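You operate a simulated robot arm through the tools that you are given. There is no shell and no other tool. Be economical: measure what you need, move in short steps, check, and stop when the job is done.

Carry out the task below with a simulated robot arm. There is one attempt and no reset: what you move stays moved.

TASK
Take the green card bundle and put it on the map of the valley. Then stack the box labelled "bands" from the long oak table on top of the box marked "string".
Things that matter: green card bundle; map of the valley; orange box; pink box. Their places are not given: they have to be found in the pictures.

It is judged by the outcome, as a careful person would: the job done as asked, and still so three seconds after it is handed in. It fails if anything else is knocked over, pushed out of place, dropped, spilled or broken.

THE ROBOT
A 7-joint arm with a two-finger parallel gripper, fixed in place. Base frame: the origin is at the foot of the arm, x ahead of it, y to its left, z up; the work surface is at about z = 0. Lengths are in m, angles in degrees, forces in N, time in s.
With the tool pointing down near the work surface it reaches from about 0.24 to 0.62 m from the base axis. Its first joint turns from -66.0 to 66.0 degrees. Payload 2.6 kg.
Tool frame: the origin (TCP) lies between the finger pads and is the grasp point; the fingertips stand 0.03 m ahead of it; z points along the fingers, y is the line along which they close. The gripper opens to 0.094 m. The fingers are 0.028 m wide and 0.01 m thick; the gripper's body (0.05 by 0.096 m) begins 0.055 m behind the TCP.
Orientation is that of the tool frame in the base frame, as [roll, pitch, yaw] about the fixed x, y, z axes, in that order (R = Rz(yaw) Ry(pitch) Rx(roll)). With the fingers straight down and closing along the base's y, the tool's x points along the base's -x, its y along +y and its z along -z.

THE INTERFACE
- The arm moves only by the tool nudge_tool. Its argument "plan" is a list that holds one entry, the list of rows, each a list of 7 numbers: the shift along the base's x, y, z in m, then the turn, a rotation vector about the base's x, y, z in degrees, then the gripper command, from -1 (fully open) to 1 (shut), values between in proportion. In form: [[[dx, dy, dz, ax, ay, az, jaw], ...]]. A call has 1 to 20 rows; each row is the pose to reach, as a shift and turn from the pose commanded when the call began. A row lasts 0.2 s, in which the tool goes at most 0.05 m and 8.6 degrees; a call with a longer step from one row to the next is refused whole, and so is a gripper value outside its range. A pose out of reach is approached as far as the arm can. The call stops where the force on the tool passes 40 N (or 10 N more than at its start, if that is more) or the arm is blocked; 0.2 s more then pass. The fingers move at their own pace (about 0.072 m/s each) and stop on an object; they squeeze with about 22 N. The grip force told is the motor's: it shows also when the fingers shut on nothing. Time passes only in rows, and 0.2 s behind the last, so rows that repeat a pose let the fingers close. It gives the time, the measured TCP pose, the force on the tool (base axes), the opening and the grip force at its end, in the units of the frame above (readings bear some noise).
- Cameras (640 x 400 px; columns grow to the right, rows downward): "scene" is fixed at [0.0261, 0.4318, 0.5537]; the picture's right is [-0.82, -0.57, 0.00], its down [-0.38, 0.55, -0.75] and it looks along [0.42, -0.61, -0.67] (base axes); focal length 329 px, centre (320, 200). "wrist" rides on the gripper at [-0.037, 0, -0.058] in the tool frame; the picture's right is [0.00, -1.00, 0.00], its down [0.97, 0.00, -0.24] and it looks along [0.24, 0.00, 0.97] (tool axes); focal length 218 px, centre (320, 200).
- snapshot(camera): a new picture of that camera. No time passes.
- locate(camera, pixels): for up to 12 pixels [column, row] of the newest picture of that camera ("zoom" is the newest enlarged one), the place [x, y, z] in the base frame of the surface seen there, good to about 0.002 m. No time passes.
- enlarge(camera, box): a new picture of the part [left, top, right, bottom] of that camera's present view, enlarged. No time passes.
- close_job(): hands the job in; it is judged then, once.

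Work in short steps. Measure before you move; look again where a grasp or a placing could have gone wrong, and mend it. You have 80 turns and 46 pictures in all, the two below and enlarged ones among them. Open the gripper and draw the arm clear of the work before you hand the job in, unless the task says otherwise; then end with one line.

The tools are called as a command line: name --argument value ..., lists and objects as JSON in quotes. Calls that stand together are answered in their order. nudge_tool: Moves the arm, as the interface text tells. Its arguments: {"type":"object","properties":{"plan":{"type":"array"}},"required":["plan"]} The other tools are called the same way: snapshot (camera) takes a picture; locate (camera, pixels) gives the place of the surface under pixels of a picture; enlarge (camera, box) takes an enlarged picture of a part of a camera's view; close_job () hands the job in.

At the start:

```text
time_s: 0.0
tcp_pos: [0.4339, -0.0177, 0.2658]
ee_rot: [179.9, -0.1, -180.0]
force: [-0.3, 0.5, 0.8]
gripper_width: 0.0941
finger_force: 0.1
```

scene: 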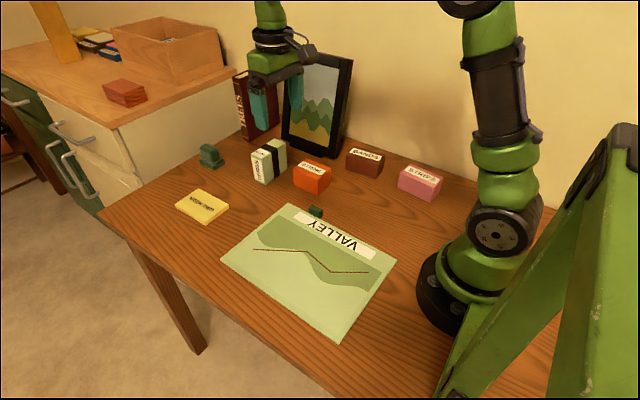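
wrist: 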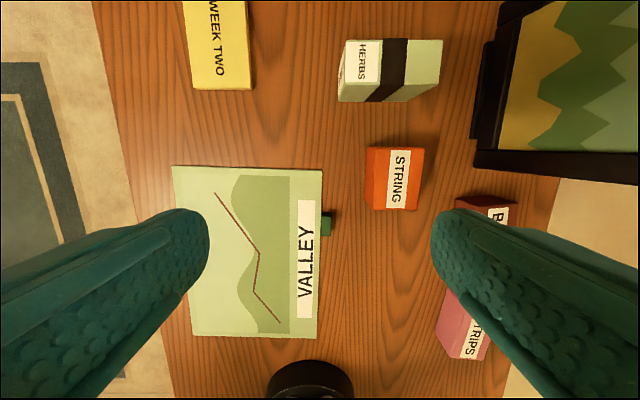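

I will read the labels closely first.

enlarge --camera "scene" --box '[230, 120, 460, 230]'

enlarge --camera "wrist" --box '[320, 20, 540, 380]'

enlarge --camera "scene" --box '[40, 0, 240, 120]'

```text
2.78 times, centred on (345, 175) of scene
```

zoom: 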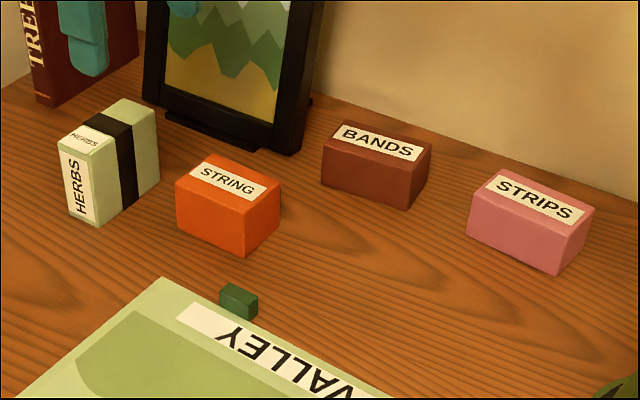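

```text
1.11 times, centred on (430, 200) of wrist
```

zoom: 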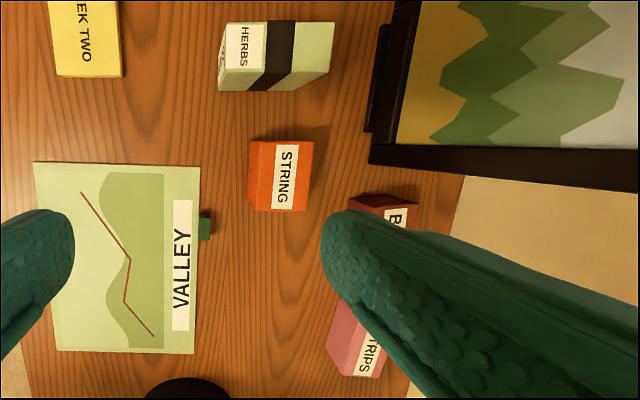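

```text
3.20 times, centred on (140, 60) of scene
```

zoom: 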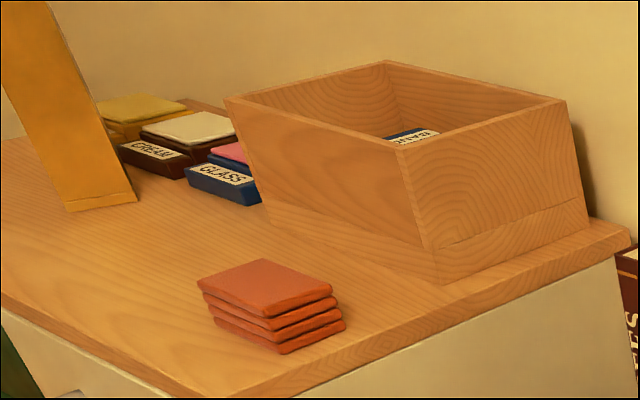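

enlarge --camera "scene" --box '[150, 25, 190, 50]'

enlarge --camera "scene" --box '[170, 120, 330, 230]'

locate --camera "scene" --pixels '[[170, 42], [120, 85], [365, 153], [420, 172], [312, 167], [265, 158], [277, 147], [210, 150], [305, 260], [316, 209], [420, 195], [203, 200]]'

```text
16.00 times, centred on (170, 38) of scene
```

zoom: 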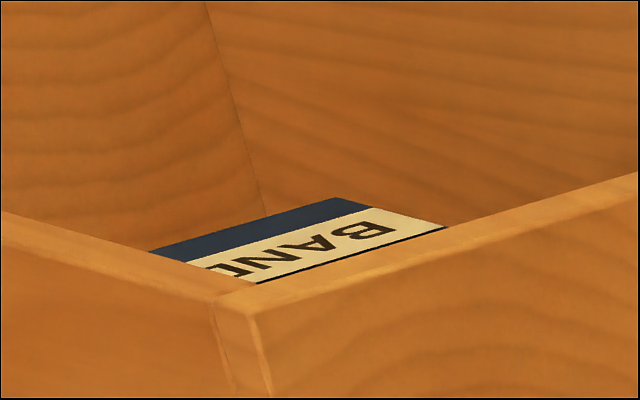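

```text
3.64 times, centred on (250, 175) of scene
```

zoom: 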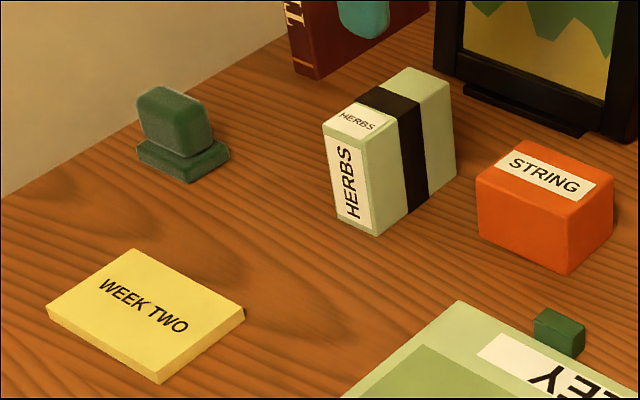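

```text
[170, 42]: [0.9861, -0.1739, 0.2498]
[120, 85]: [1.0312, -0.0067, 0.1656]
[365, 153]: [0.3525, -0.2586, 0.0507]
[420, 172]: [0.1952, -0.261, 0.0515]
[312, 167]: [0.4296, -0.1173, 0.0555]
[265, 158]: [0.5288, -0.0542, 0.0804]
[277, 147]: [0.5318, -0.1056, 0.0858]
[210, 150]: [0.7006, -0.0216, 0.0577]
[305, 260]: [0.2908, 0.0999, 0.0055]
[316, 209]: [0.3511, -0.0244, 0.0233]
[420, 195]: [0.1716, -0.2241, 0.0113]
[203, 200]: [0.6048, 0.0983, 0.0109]
```

HERBS bundle at about (265,158), STRING orange at (312,167), BANDS brown at (365,153); the other "BAND" box in the tray is ~1 m off on the other table, so out of reach. Measuring corners now.

locate --camera "zoom" --pixels '[[327, 128], [405, 71], [446, 86], [373, 138], [376, 231], [452, 173], [481, 180], [567, 214], [608, 180], [520, 146], [566, 268], [338, 213]]'

locate --camera "scene" --pixels '[[348, 158], [379, 163], [384, 154], [355, 148], [377, 177], [347, 170], [289, 206], [223, 258], [336, 341], [394, 263], [314, 214], [336, 148]]'

```text
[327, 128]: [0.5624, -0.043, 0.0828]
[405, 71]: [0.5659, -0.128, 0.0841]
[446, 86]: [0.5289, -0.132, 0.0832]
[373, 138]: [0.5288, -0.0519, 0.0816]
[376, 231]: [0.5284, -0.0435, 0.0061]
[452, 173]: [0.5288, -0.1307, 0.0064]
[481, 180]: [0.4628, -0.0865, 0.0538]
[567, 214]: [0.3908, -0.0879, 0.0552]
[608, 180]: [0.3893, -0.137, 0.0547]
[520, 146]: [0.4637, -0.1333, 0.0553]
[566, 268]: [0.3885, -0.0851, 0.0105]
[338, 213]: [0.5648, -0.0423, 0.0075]
```

```text
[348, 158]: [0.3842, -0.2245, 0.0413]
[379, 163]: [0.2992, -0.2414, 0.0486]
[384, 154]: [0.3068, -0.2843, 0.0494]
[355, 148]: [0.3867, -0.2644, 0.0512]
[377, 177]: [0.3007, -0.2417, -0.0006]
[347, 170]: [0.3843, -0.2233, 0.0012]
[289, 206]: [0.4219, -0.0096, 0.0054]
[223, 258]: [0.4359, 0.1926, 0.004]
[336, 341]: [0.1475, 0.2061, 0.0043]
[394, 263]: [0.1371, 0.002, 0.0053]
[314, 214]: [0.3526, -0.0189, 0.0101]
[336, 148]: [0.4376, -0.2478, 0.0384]
```

HERBS spans x 0.528–0.566, y −0.132–−0.042, z to 0.084. I turn the gripper 90° (to close along x) while moving above it.

nudge_tool --plan '[[[0.0, 0, 0, 0, 0, 8.2, -1], [0.01, -0.006, -0.004, 0, 0, 16.4, -1], [0.02, -0.012, -0.008, 0, 0, 24.6, -1], [0.03, -0.018, -0.012, 0, 0, 32.8, -1], [0.045, -0.026, -0.018, 0, 0, 41, -1], [0.06, -0.036, -0.024, 0, 0, 49.2, -1], [0.075, -0.045, -0.03, 0, 0, 57.4, -1], [0.085, -0.052, -0.036, 0, 0, 65.6, -1], [0.095, -0.06, -0.042, 0, 0, 73.8, -1], [0.105, -0.065, -0.05, 0, 0, 82, -1], [0.113, -0.069, -0.056, 0, 0, 90, -1], [0.113, -0.069, -0.056, 0, 0, 90, -1]]]'

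snapshot --camera "wrist"

snapshot --camera "scene"

```text
time_s: 2.6
tcp_pos: [0.5477, -0.0886, 0.2098]
ee_rot: [-180.0, 0.1, -89.9]
force: [0.1, 0.8, 0.1]
gripper_width: 0.094
finger_force: 0.0
```

```text
38 pictures are left
```

wrist: 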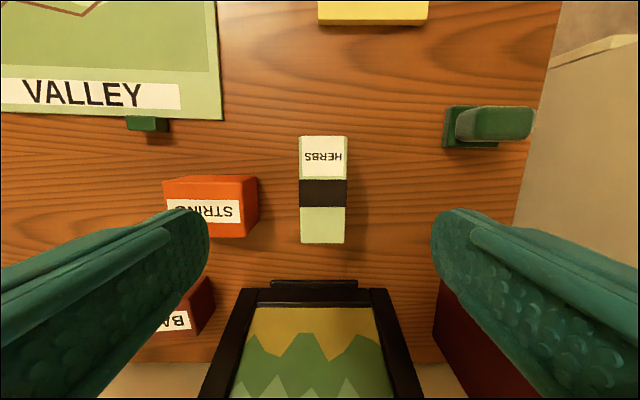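

```text
37 pictures are left
```

scene: 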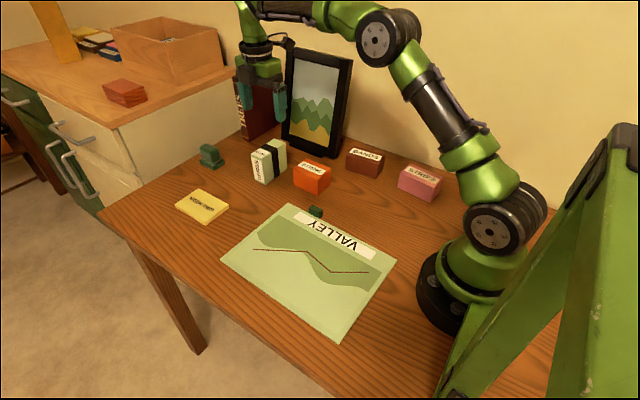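

Bundle is centred between the fingers (col ~323). Descending to z≈0.055 and gripping.

nudge_tool --plan '[[[0, 0, -0.04, 0, 0, 0, -1], [0, 0, -0.08, 0, 0, 0, -1], [0, 0, -0.11, 0, 0, 0, -1], [0, 0, -0.135, 0, 0, 0, -1], [0, 0, -0.155, 0, 0, 0, -1], [0, 0, -0.155, 0, 0, 0, -1], [0, 0, -0.155, 0, 0, 0, 0.3], [0, 0, -0.155, 0, 0, 0, 1], [0, 0, -0.155, 0, 0, 0, 1], [0, 0, -0.155, 0, 0, 0, 1], [0, 0, -0.155, 0, 0, 0, 1]]]'

```text
time_s: 5.0
tcp_pos: [0.5472, -0.087, 0.0528]
ee_rot: [179.9, -0.1, -90.0]
force: [0.6, -0.6, 0.5]
gripper_width: 0.0442
finger_force: 22.1
```

Gripped (0.044 m, 22 N). Lifting and carrying over the map.

nudge_tool --plan '[[[0, 0, 0.03, 0, 0, 0, 1], [0, 0, 0.07, 0, 0, 0, 1], [0, 0, 0.11, 0, 0, 0, 1], [0, 0, 0.13, 0, 0, 0, 1], [-0.02, 0.015, 0.13, 0, 0, 0, 1], [-0.05, 0.038, 0.13, 0, 0, 0, 1], [-0.08, 0.062, 0.13, 0, 0, 0, 1], [-0.11, 0.085, 0.13, 0, 0, 0, 1], [-0.14, 0.11, 0.13, 0, 0, 0, 1], [-0.17, 0.133, 0.13, 0, 0, 0, 1], [-0.2, 0.156, 0.13, 0, 0, 0, 1], [-0.225, 0.175, 0.13, 0, 0, 0, 1], [-0.24, 0.187, 0.13, 0, 0, 0, 1], [-0.24, 0.187, 0.13, 0, 0, 0, 1]]]'

snapshot --camera "scene"

```text
time_s: 8.0
tcp_pos: [0.3067, 0.1009, 0.1824]
ee_rot: [180.0, 0.0, -90.0]
force: [-0.2, 0.5, -1.8]
gripper_width: 0.0443
finger_force: 21.8
```

```text
36 pictures are left
```

scene: 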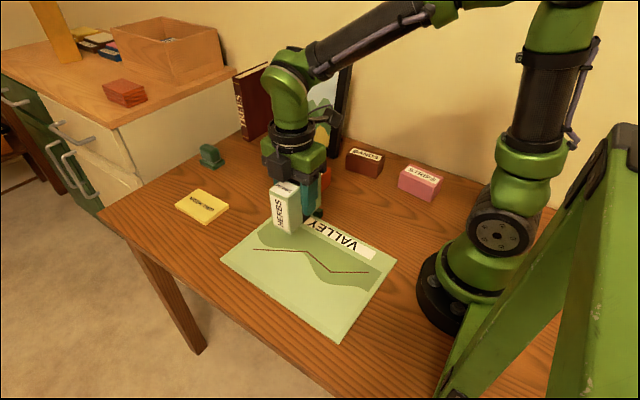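

Bundle hangs straight above the map. Lowering gently to just above contact.

nudge_tool --plan '[[[0, 0, -0.04, 0, 0, 0, 1], [0, 0, -0.08, 0, 0, 0, 1], [0, 0, -0.105, 0, 0, 0, 1], [0, 0, -0.116, 0, 0, 0, 1], [0, 0, -0.12, 0, 0, 0, 1], [0, 0, -0.1225, 0, 0, 0, 1], [0, 0, -0.1245, 0, 0, 0, 1], [0, 0, -0.1245, 0, 0, 0, 1]]]'

enlarge --camera "scene" --box '[200, 160, 420, 300]'

```text
time_s: 9.8
tcp_pos: [0.3073, 0.0991, 0.0599]
ee_rot: [-180.0, 0.0, -90.0]
force: [0.0, 0.5, -1.8]
gripper_width: 0.0442
finger_force: 22.1
```

```text
2.86 times, centred on (310, 230) of scene
```

zoom: 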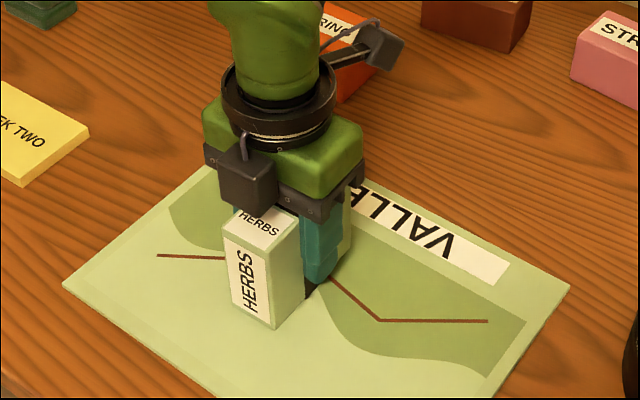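

Force still shows the hanging weight (−1.8), so I step down by 1 mm.

nudge_tool --plan '[[[0, 0, -0.001, 0, 0, 0, 1], [0, 0, -0.002, 0, 0, 0, 1], [0, 0, -0.002, 0, 0, 0, 1]]]'

```text
time_s: 10.6
tcp_pos: [0.3064, 0.0997, 0.0595]
ee_rot: [-180.0, 0.0, -89.9]
force: [0.3, 0.3, -2.2]
gripper_width: 0.0441
finger_force: 21.5
```

nudge_tool --plan '[[[0, 0, -0.001, 0, 0, 0, 1], [0, 0, -0.002, 0, 0, 0, 1], [0, 0, -0.002, 0, 0, 0, 1]]]'

```text
time_s: 11.4
tcp_pos: [0.3088, 0.101, 0.0579]
ee_rot: [-179.9, 0.0, -90.0]
force: [-4.5, -2.9, 17.4]
gripper_width: 0.0443
finger_force: 21.9
```

Contact (+17 N). Ease up 1 mm, open, and rise.

nudge_tool --plan '[[[0, 0, 0.001, 0, 0, 0, 1], [0, 0, 0.001, 0, 0, 0, 0.0], [0, 0, 0.001, 0, 0, 0, -0.5], [0, 0, 0.001, 0, 0, 0, -1], [0, 0, 0.001, 0, 0, 0, -1], [0, 0, 0.03, 0, 0, 0, -1], [0, 0, 0.07, 0, 0, 0, -1], [0, 0, 0.11, 0, 0, 0, -1], [0, 0, 0.15, 0, 0, 0, -1]]]'

snapshot --camera "scene"

```text
time_s: 13.4
tcp_pos: [0.3087, 0.0968, 0.2042]
ee_rot: [179.8, -0.1, -90.1]
force: [-0.7, -0.8, -0.3]
gripper_width: 0.0942
finger_force: 0.0
```

```text
34 pictures are left
```

scene: 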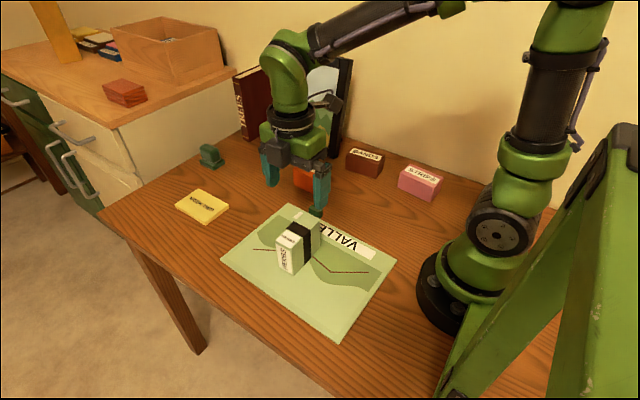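

Bundle stands on the map. Now turn back and move toward above BANDS (centre ≈ (0.344, −0.253), long axis ≈ 11.6°), staying high.

nudge_tool --plan '[[[0.0, -0.01, 0.02, 0, 0, -7.8, -1], [0.003, -0.035, 0.035, 0, 0, -15.7, -1], [0.006, -0.07, 0.04, 0, 0, -23.5, -1], [0.01, -0.105, 0.04, 0, 0, -31.4, -1], [0.013, -0.14, 0.04, 0, 0, -39.2, -1], [0.017, -0.175, 0.04, 0, 0, -47, -1], [0.02, -0.21, 0.04, 0, 0, -54.9, -1], [0.023, -0.245, 0.04, 0, 0, -62.7, -1], [0.026, -0.28, 0.04, 0, 0, -70.6, -1], [0.028, -0.31, 0.04, 0, 0, -78.4, -1], [0.028, -0.31, 0.04, 0, 0, -78.4, -1]]]'

snapshot --camera "wrist"

snapshot --camera "scene"

```text
time_s: 15.8
tcp_pos: [0.3333, -0.2104, 0.246]
ee_rot: [-180.0, 0.1, -168.6]
force: [0.0, 0.2, -0.2]
gripper_width: 0.0939
finger_force: 0.1
```

```text
33 pictures are left
```

wrist: 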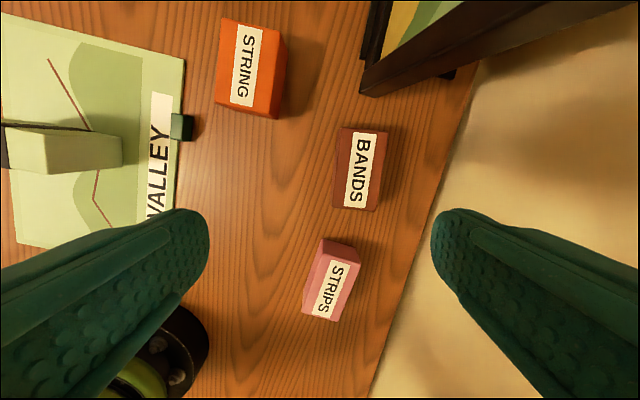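

```text
32 pictures are left
```

scene: 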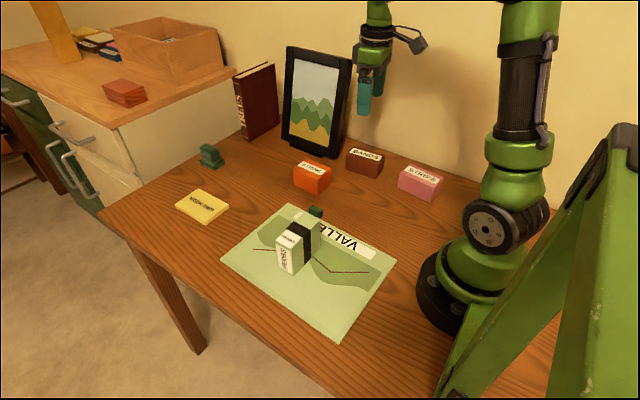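

locate --camera "wrist" --pixels '[[342, 129], [386, 134], [378, 209], [335, 206], [366, 90], [450, 65], [460, 150], [420, 240], [327, 240], [358, 250], [410, 210], [352, 128]]'

```text
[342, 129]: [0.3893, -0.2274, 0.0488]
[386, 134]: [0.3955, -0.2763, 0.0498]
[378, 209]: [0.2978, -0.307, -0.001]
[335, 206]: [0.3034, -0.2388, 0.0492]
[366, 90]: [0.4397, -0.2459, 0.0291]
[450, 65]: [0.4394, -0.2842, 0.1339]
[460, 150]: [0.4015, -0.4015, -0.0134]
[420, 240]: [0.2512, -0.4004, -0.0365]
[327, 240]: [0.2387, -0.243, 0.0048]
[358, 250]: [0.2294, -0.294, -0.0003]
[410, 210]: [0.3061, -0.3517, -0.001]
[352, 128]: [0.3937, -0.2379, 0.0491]
```

enlarge --camera "wrist" --box '[310, 110, 410, 225]'

```text
3.48 times, centred on (360, 168) of wrist
```

zoom: 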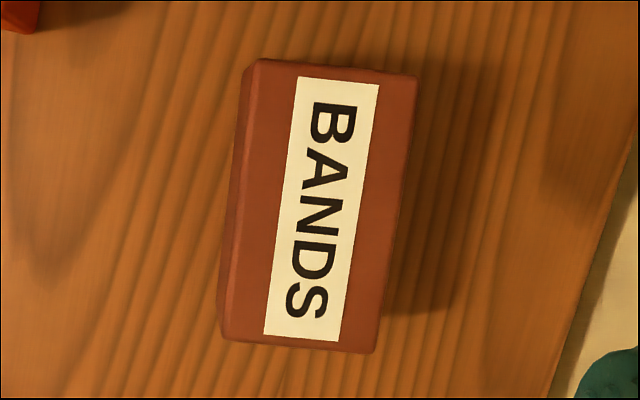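

locate --camera "zoom" --pixels '[[298, 78], [378, 86], [339, 339], [264, 333], [256, 66], [413, 80], [372, 346], [229, 335], [338, 210], [245, 180], [400, 190]]'

```text
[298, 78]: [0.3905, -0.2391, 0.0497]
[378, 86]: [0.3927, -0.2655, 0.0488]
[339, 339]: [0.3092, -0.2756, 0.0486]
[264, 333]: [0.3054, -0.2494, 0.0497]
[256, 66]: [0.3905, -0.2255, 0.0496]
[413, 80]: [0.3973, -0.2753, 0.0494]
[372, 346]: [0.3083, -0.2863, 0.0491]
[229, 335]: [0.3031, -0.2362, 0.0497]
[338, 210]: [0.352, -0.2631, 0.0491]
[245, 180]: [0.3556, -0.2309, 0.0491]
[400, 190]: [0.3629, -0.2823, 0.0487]
```

BANDS top: centre (0.350, −0.256), angled 7°, 0.09 × 0.05, 0.05 high; frame is at x ≥ 0.439. Aligning and going down to hover first.

nudge_tool --plan '[[[0.008, -0.022, 0, 0, 0, -2.2, -1], [0.0165, -0.0455, 0, 0, 0, -4.4, -1], [0.0165, -0.0455, -0.04, 0, 0, -4.4, -1], [0.0165, -0.0455, -0.08, 0, 0, -4.4, -1], [0.0165, -0.0455, -0.12, 0, 0, -4.4, -1], [0.0165, -0.0455, -0.13, 0, 0, -4.4, -1], [0.0165, -0.0455, -0.13, 0, 0, -4.4, -1]]]'

snapshot --camera "wrist"

enlarge --camera "scene" --box '[260, 60, 480, 220]'

```text
time_s: 17.4
tcp_pos: [0.3491, -0.2551, 0.1154]
ee_rot: [180.0, 0.0, -172.7]
force: [0.7, -0.3, 0.5]
gripper_width: 0.0945
finger_force: 0.0
```

```text
30 pictures are left
```

wrist: 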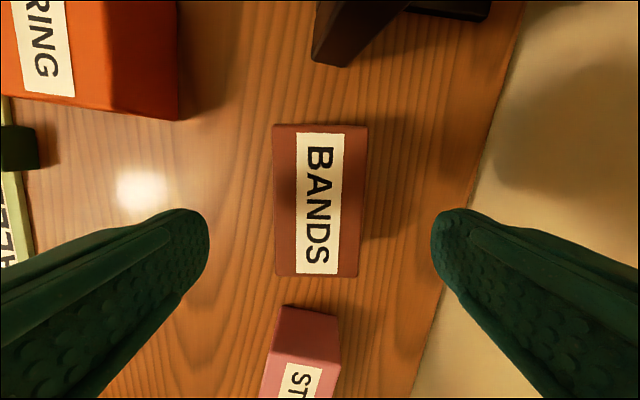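

```text
2.50 times, centred on (370, 140) of scene
```

zoom: 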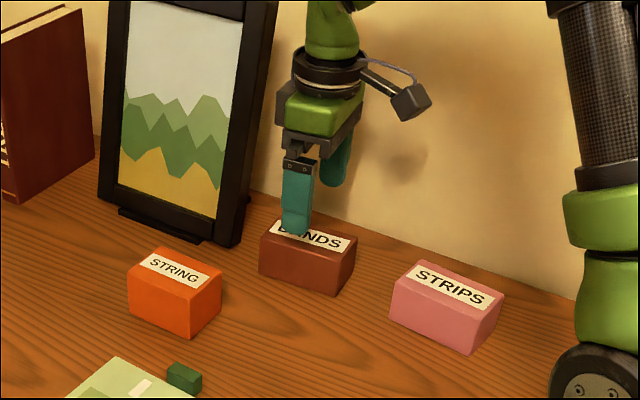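

Box sits centred between the fingers and square to them. Descending and gripping.

nudge_tool --plan '[[[0, 0, -0.03, 0, 0, 0, -1], [0, 0, -0.055, 0, 0, 0, -1], [0, 0, -0.07, 0, 0, 0, -1], [0, 0, -0.078, 0, 0, 0, -1], [0, 0, -0.078, 0, 0, 0, 0], [0, 0, -0.078, 0, 0, 0, 1], [0, 0, -0.078, 0, 0, 0, 1], [0, 0, -0.078, 0, 0, 0, 1], [0, 0, -0.078, 0, 0, 0, 1]]]'

```text
time_s: 19.4
tcp_pos: [0.3499, -0.2557, 0.039]
ee_rot: [179.9, 0.0, -172.8]
force: [0.3, 0.8, 0.8]
gripper_width: 0.0593
finger_force: 21.8
```

Gripped (0.059 m, 22 N). Lift straight up, then move in +y away from the frame.

nudge_tool --plan '[[[0, 0, 0.02, 0, 0, 0, 1], [0, 0, 0.05, 0, 0, 0, 1], [0, 0, 0.09, 0, 0, 0, 1], [0, 0, 0.13, 0, 0, 0, 1], [0, 0.02, 0.14, 0, 0, 0, 1], [0, 0.05, 0.14, 0, 0, 0, 1], [0, 0.08, 0.14, 0, 0, 0, 1], [0, 0.11, 0.14, 0, 0, 0, 1], [0, 0.13, 0.14, 0, 0, 0, 1], [0, 0.13, 0.14, 0, 0, 0, 1]]]'

snapshot --camera "wrist"

enlarge --camera "scene" --box '[240, 60, 460, 240]'

```text
time_s: 21.6
tcp_pos: [0.3514, -0.1246, 0.179]
ee_rot: [-179.9, 0.0, -172.8]
force: [-1.4, 0.6, -0.4]
gripper_width: 0.059
finger_force: 22.4
```

```text
28 pictures are left
```

wrist: 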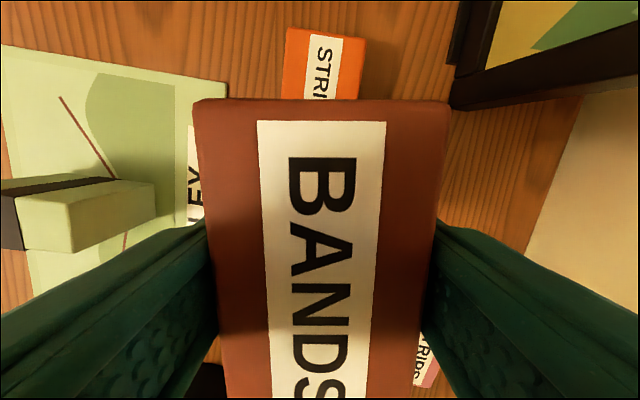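

```text
2.22 times, centred on (350, 150) of scene
```

zoom: 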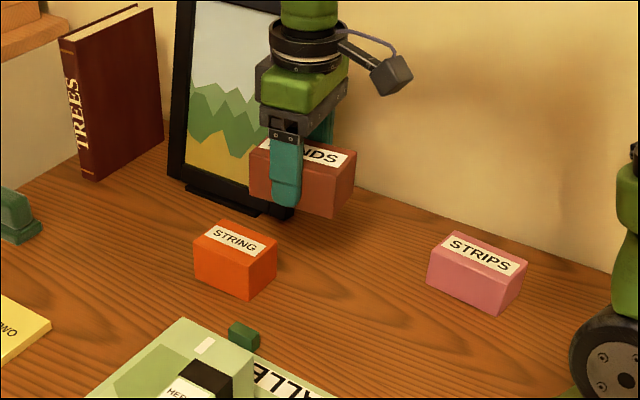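

enlarge --camera "scene" --box '[280, 145, 344, 205]'

enlarge --camera "wrist" --box '[270, 10, 380, 110]'

```text
6.67 times, centred on (312, 175) of scene
```

zoom: 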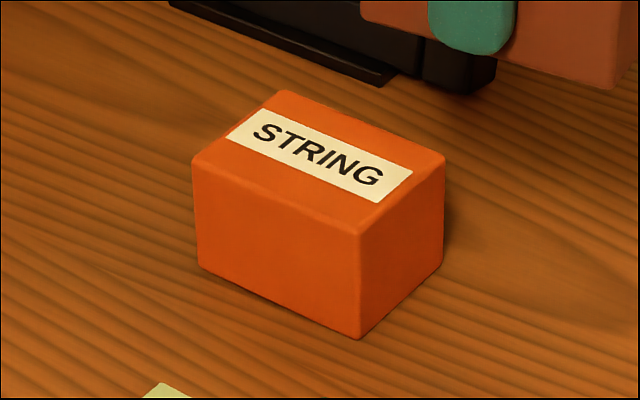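

```text
4.00 times, centred on (325, 60) of wrist
```

zoom: 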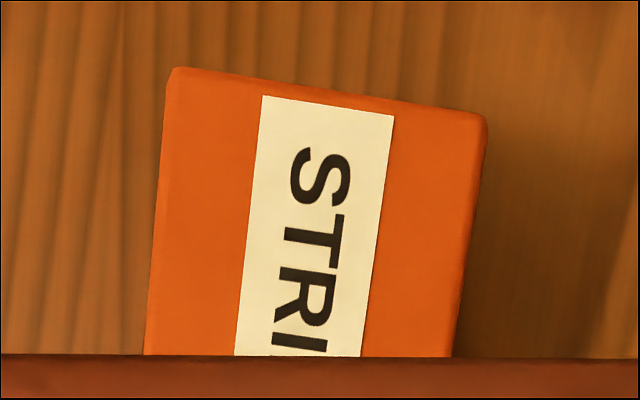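

locate --camera "zoom" --pixels '[[180, 74], [478, 120], [150, 345], [448, 345], [262, 97], [393, 116], [240, 345], [364, 345]]'

locate --camera "scene" --pixels '[[294, 169.2], [317.5, 179.2], [329.8, 169.3], [306.5, 159.3], [298.2, 165.6], [320.4, 175.2], [325.5, 170.5], [303.3, 161.3], [317.7, 194], [294, 183]]'

```text
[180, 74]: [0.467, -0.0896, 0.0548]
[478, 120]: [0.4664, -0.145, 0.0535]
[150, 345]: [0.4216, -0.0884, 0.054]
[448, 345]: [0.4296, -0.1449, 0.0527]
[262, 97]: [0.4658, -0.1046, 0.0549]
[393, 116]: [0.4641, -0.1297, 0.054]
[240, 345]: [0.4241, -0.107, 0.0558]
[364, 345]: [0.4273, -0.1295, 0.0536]
```

```text
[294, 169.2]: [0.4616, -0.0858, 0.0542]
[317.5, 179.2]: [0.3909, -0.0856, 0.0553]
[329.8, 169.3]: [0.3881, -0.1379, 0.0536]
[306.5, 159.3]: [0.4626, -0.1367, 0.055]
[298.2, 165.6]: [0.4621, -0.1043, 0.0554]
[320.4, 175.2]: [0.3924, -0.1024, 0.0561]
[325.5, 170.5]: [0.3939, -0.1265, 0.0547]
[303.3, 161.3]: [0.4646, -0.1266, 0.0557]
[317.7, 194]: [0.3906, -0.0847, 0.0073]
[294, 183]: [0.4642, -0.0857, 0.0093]
```

STRING centre (0.427, −0.114), aligned with x, top z 0.055. Move over it, square up (−7.2°) and hover ~1 cm above.

nudge_tool --plan '[[[0.025, 0.0035, 0, 0, 0, -2.4, 1], [0.05, 0.007, 0, 0, 0, -4.8, 1], [0.0756, 0.0106, 0, 0, 0, -7.2, 1], [0.0756, 0.0106, -0.03, 0, 0, -7.2, 1], [0.0756, 0.0106, -0.055, 0, 0, -7.2, 1], [0.0756, 0.0106, -0.072, 0, 0, -7.2, 1], [0.0756, 0.0106, -0.075, 0, 0, -7.2, 1], [0.0756, 0.0106, -0.075, 0, 0, -7.2, 1]]]'

enlarge --camera "scene" --box '[260, 100, 370, 210]'

```text
time_s: 23.4
tcp_pos: [0.4272, -0.1166, 0.1047]
ee_rot: [179.9, 0.0, 180.0]
force: [0.1, 0.6, -1.1]
gripper_width: 0.059
finger_force: 21.8
```

```text
3.64 times, centred on (315, 155) of scene
```

zoom: 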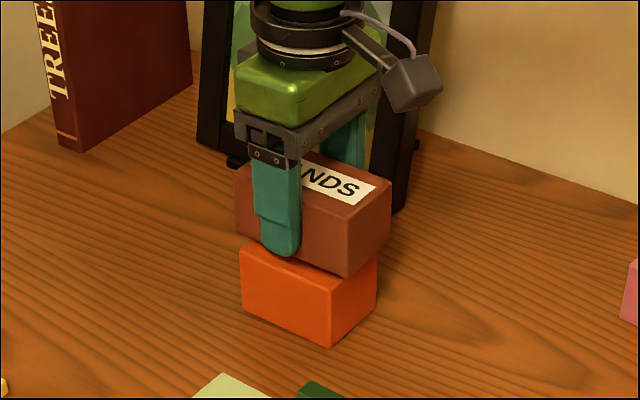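

locate --camera "zoom" --pixels '[[320, 245], [295, 305], [365, 230], [355, 305], [345, 265], [330, 335], [243, 225], [245, 300], [325, 172]]'

```text
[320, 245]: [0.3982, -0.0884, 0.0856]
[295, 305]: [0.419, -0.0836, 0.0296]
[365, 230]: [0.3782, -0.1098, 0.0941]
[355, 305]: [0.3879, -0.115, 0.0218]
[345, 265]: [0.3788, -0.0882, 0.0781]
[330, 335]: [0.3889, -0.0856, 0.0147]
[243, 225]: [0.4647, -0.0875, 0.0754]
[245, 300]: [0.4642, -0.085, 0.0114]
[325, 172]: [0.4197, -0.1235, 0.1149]
```

BANDS is ~3 mm off in x and y; correct and lower slowly.

nudge_tool --plan '[[[0.003, 0.003, 0, 0, 0, 0, 1], [0.003, 0.003, -0.004, 0, 0, 0, 1], [0.003, 0.003, -0.006, 0, 0, 0, 1], [0.003, 0.003, -0.008, 0, 0, 0, 1], [0.003, 0.003, -0.008, 0, 0, 0, 1]]]'

```text
time_s: 24.6
tcp_pos: [0.4304, -0.113, 0.0948]
ee_rot: [-179.9, 0.1, -180.0]
force: [-0.3, -0.3, -1.6]
gripper_width: 0.0591
finger_force: 21.7
```

nudge_tool --plan '[[[0, 0, -0.001, 0, 0, 0, 1], [0, 0, -0.0015, 0, 0, 0, 1], [0, 0, -0.0015, 0, 0, 0, 1]]]'

```text
time_s: 25.4
tcp_pos: [0.4305, -0.1135, 0.0934]
ee_rot: [180.0, -0.1, -180.0]
force: [-0.1, 0.2, -1.4]
gripper_width: 0.0587
finger_force: 21.8
```

nudge_tool --plan '[[[0, 0, -0.001, 0, 0, 0, 1], [0, 0, -0.0015, 0, 0, 0, 1], [0, 0, -0.0015, 0, 0, 0, 1]]]'

```text
time_s: 26.2
tcp_pos: [0.4297, -0.1127, 0.0945]
ee_rot: [-180.0, 0.2, 180.0]
force: [-2.3, 1.0, 16.0]
gripper_width: 0.059
finger_force: 22.6
```

Contact (+16 N). Ease up 0.8 mm, open, then rise.

nudge_tool --plan '[[[0, 0, 0.0008, 0, 0, 0, 1], [0, 0, 0.0008, 0, 0, 0, 0.1], [0, 0, 0.0008, 0, 0, 0, -0.5], [0, 0, 0.0008, 0, 0, 0, -1], [0, 0, 0.0008, 0, 0, 0, -1], [0, 0, 0.0008, 0, 0, 0, -1], [0, 0, 0.03, 0, 0, 0, -1], [0, 0, 0.07, 0, 0, 0, -1], [0, 0, 0.11, 0, 0, 0, -1], [0, 0.03, 0.15, 0, 0, 0, -1], [0, 0.06, 0.18, 0, 0, 0, -1], [0, 0.06, 0.18, 0, 0, 0, -1]]]'

snapshot --camera "scene"

enlarge --camera "scene" --box '[200, 120, 400, 300]'

```text
time_s: 28.8
tcp_pos: [0.4295, -0.0531, 0.2719]
ee_rot: [180.0, 0.0, 180.0]
force: [0.0, 0.9, 0.0]
gripper_width: 0.0937
finger_force: 0.1
```

```text
23 pictures are left
```

scene: 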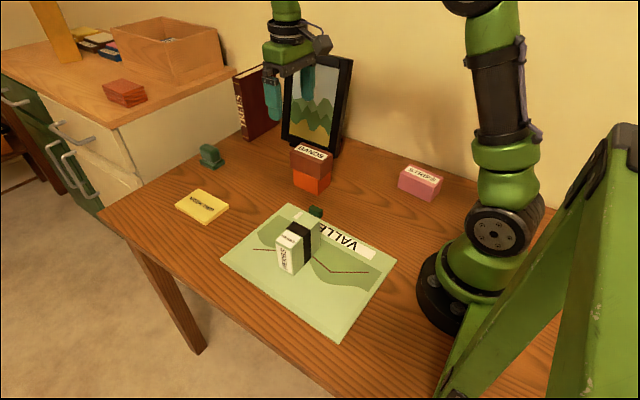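

```text
2.22 times, centred on (300, 210) of scene
```

zoom: 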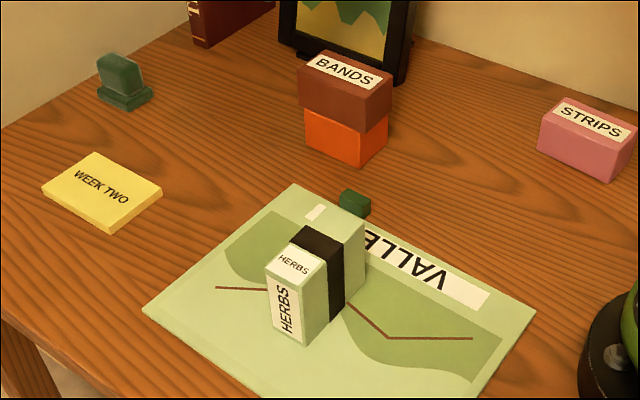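

The HERBS bundle stands upright on the map and BANDS sits squarely on STRING. Nothing else has moved, and the gripper is open and clear, so I'm handing the job in.

close_job

```text
The job is handed in.
```

The green HERBS card bundle is standing on the valley map, and the brown "bands" box is stacked on the orange "string" box; I went by the label, so the pink "strips" box was left alone.
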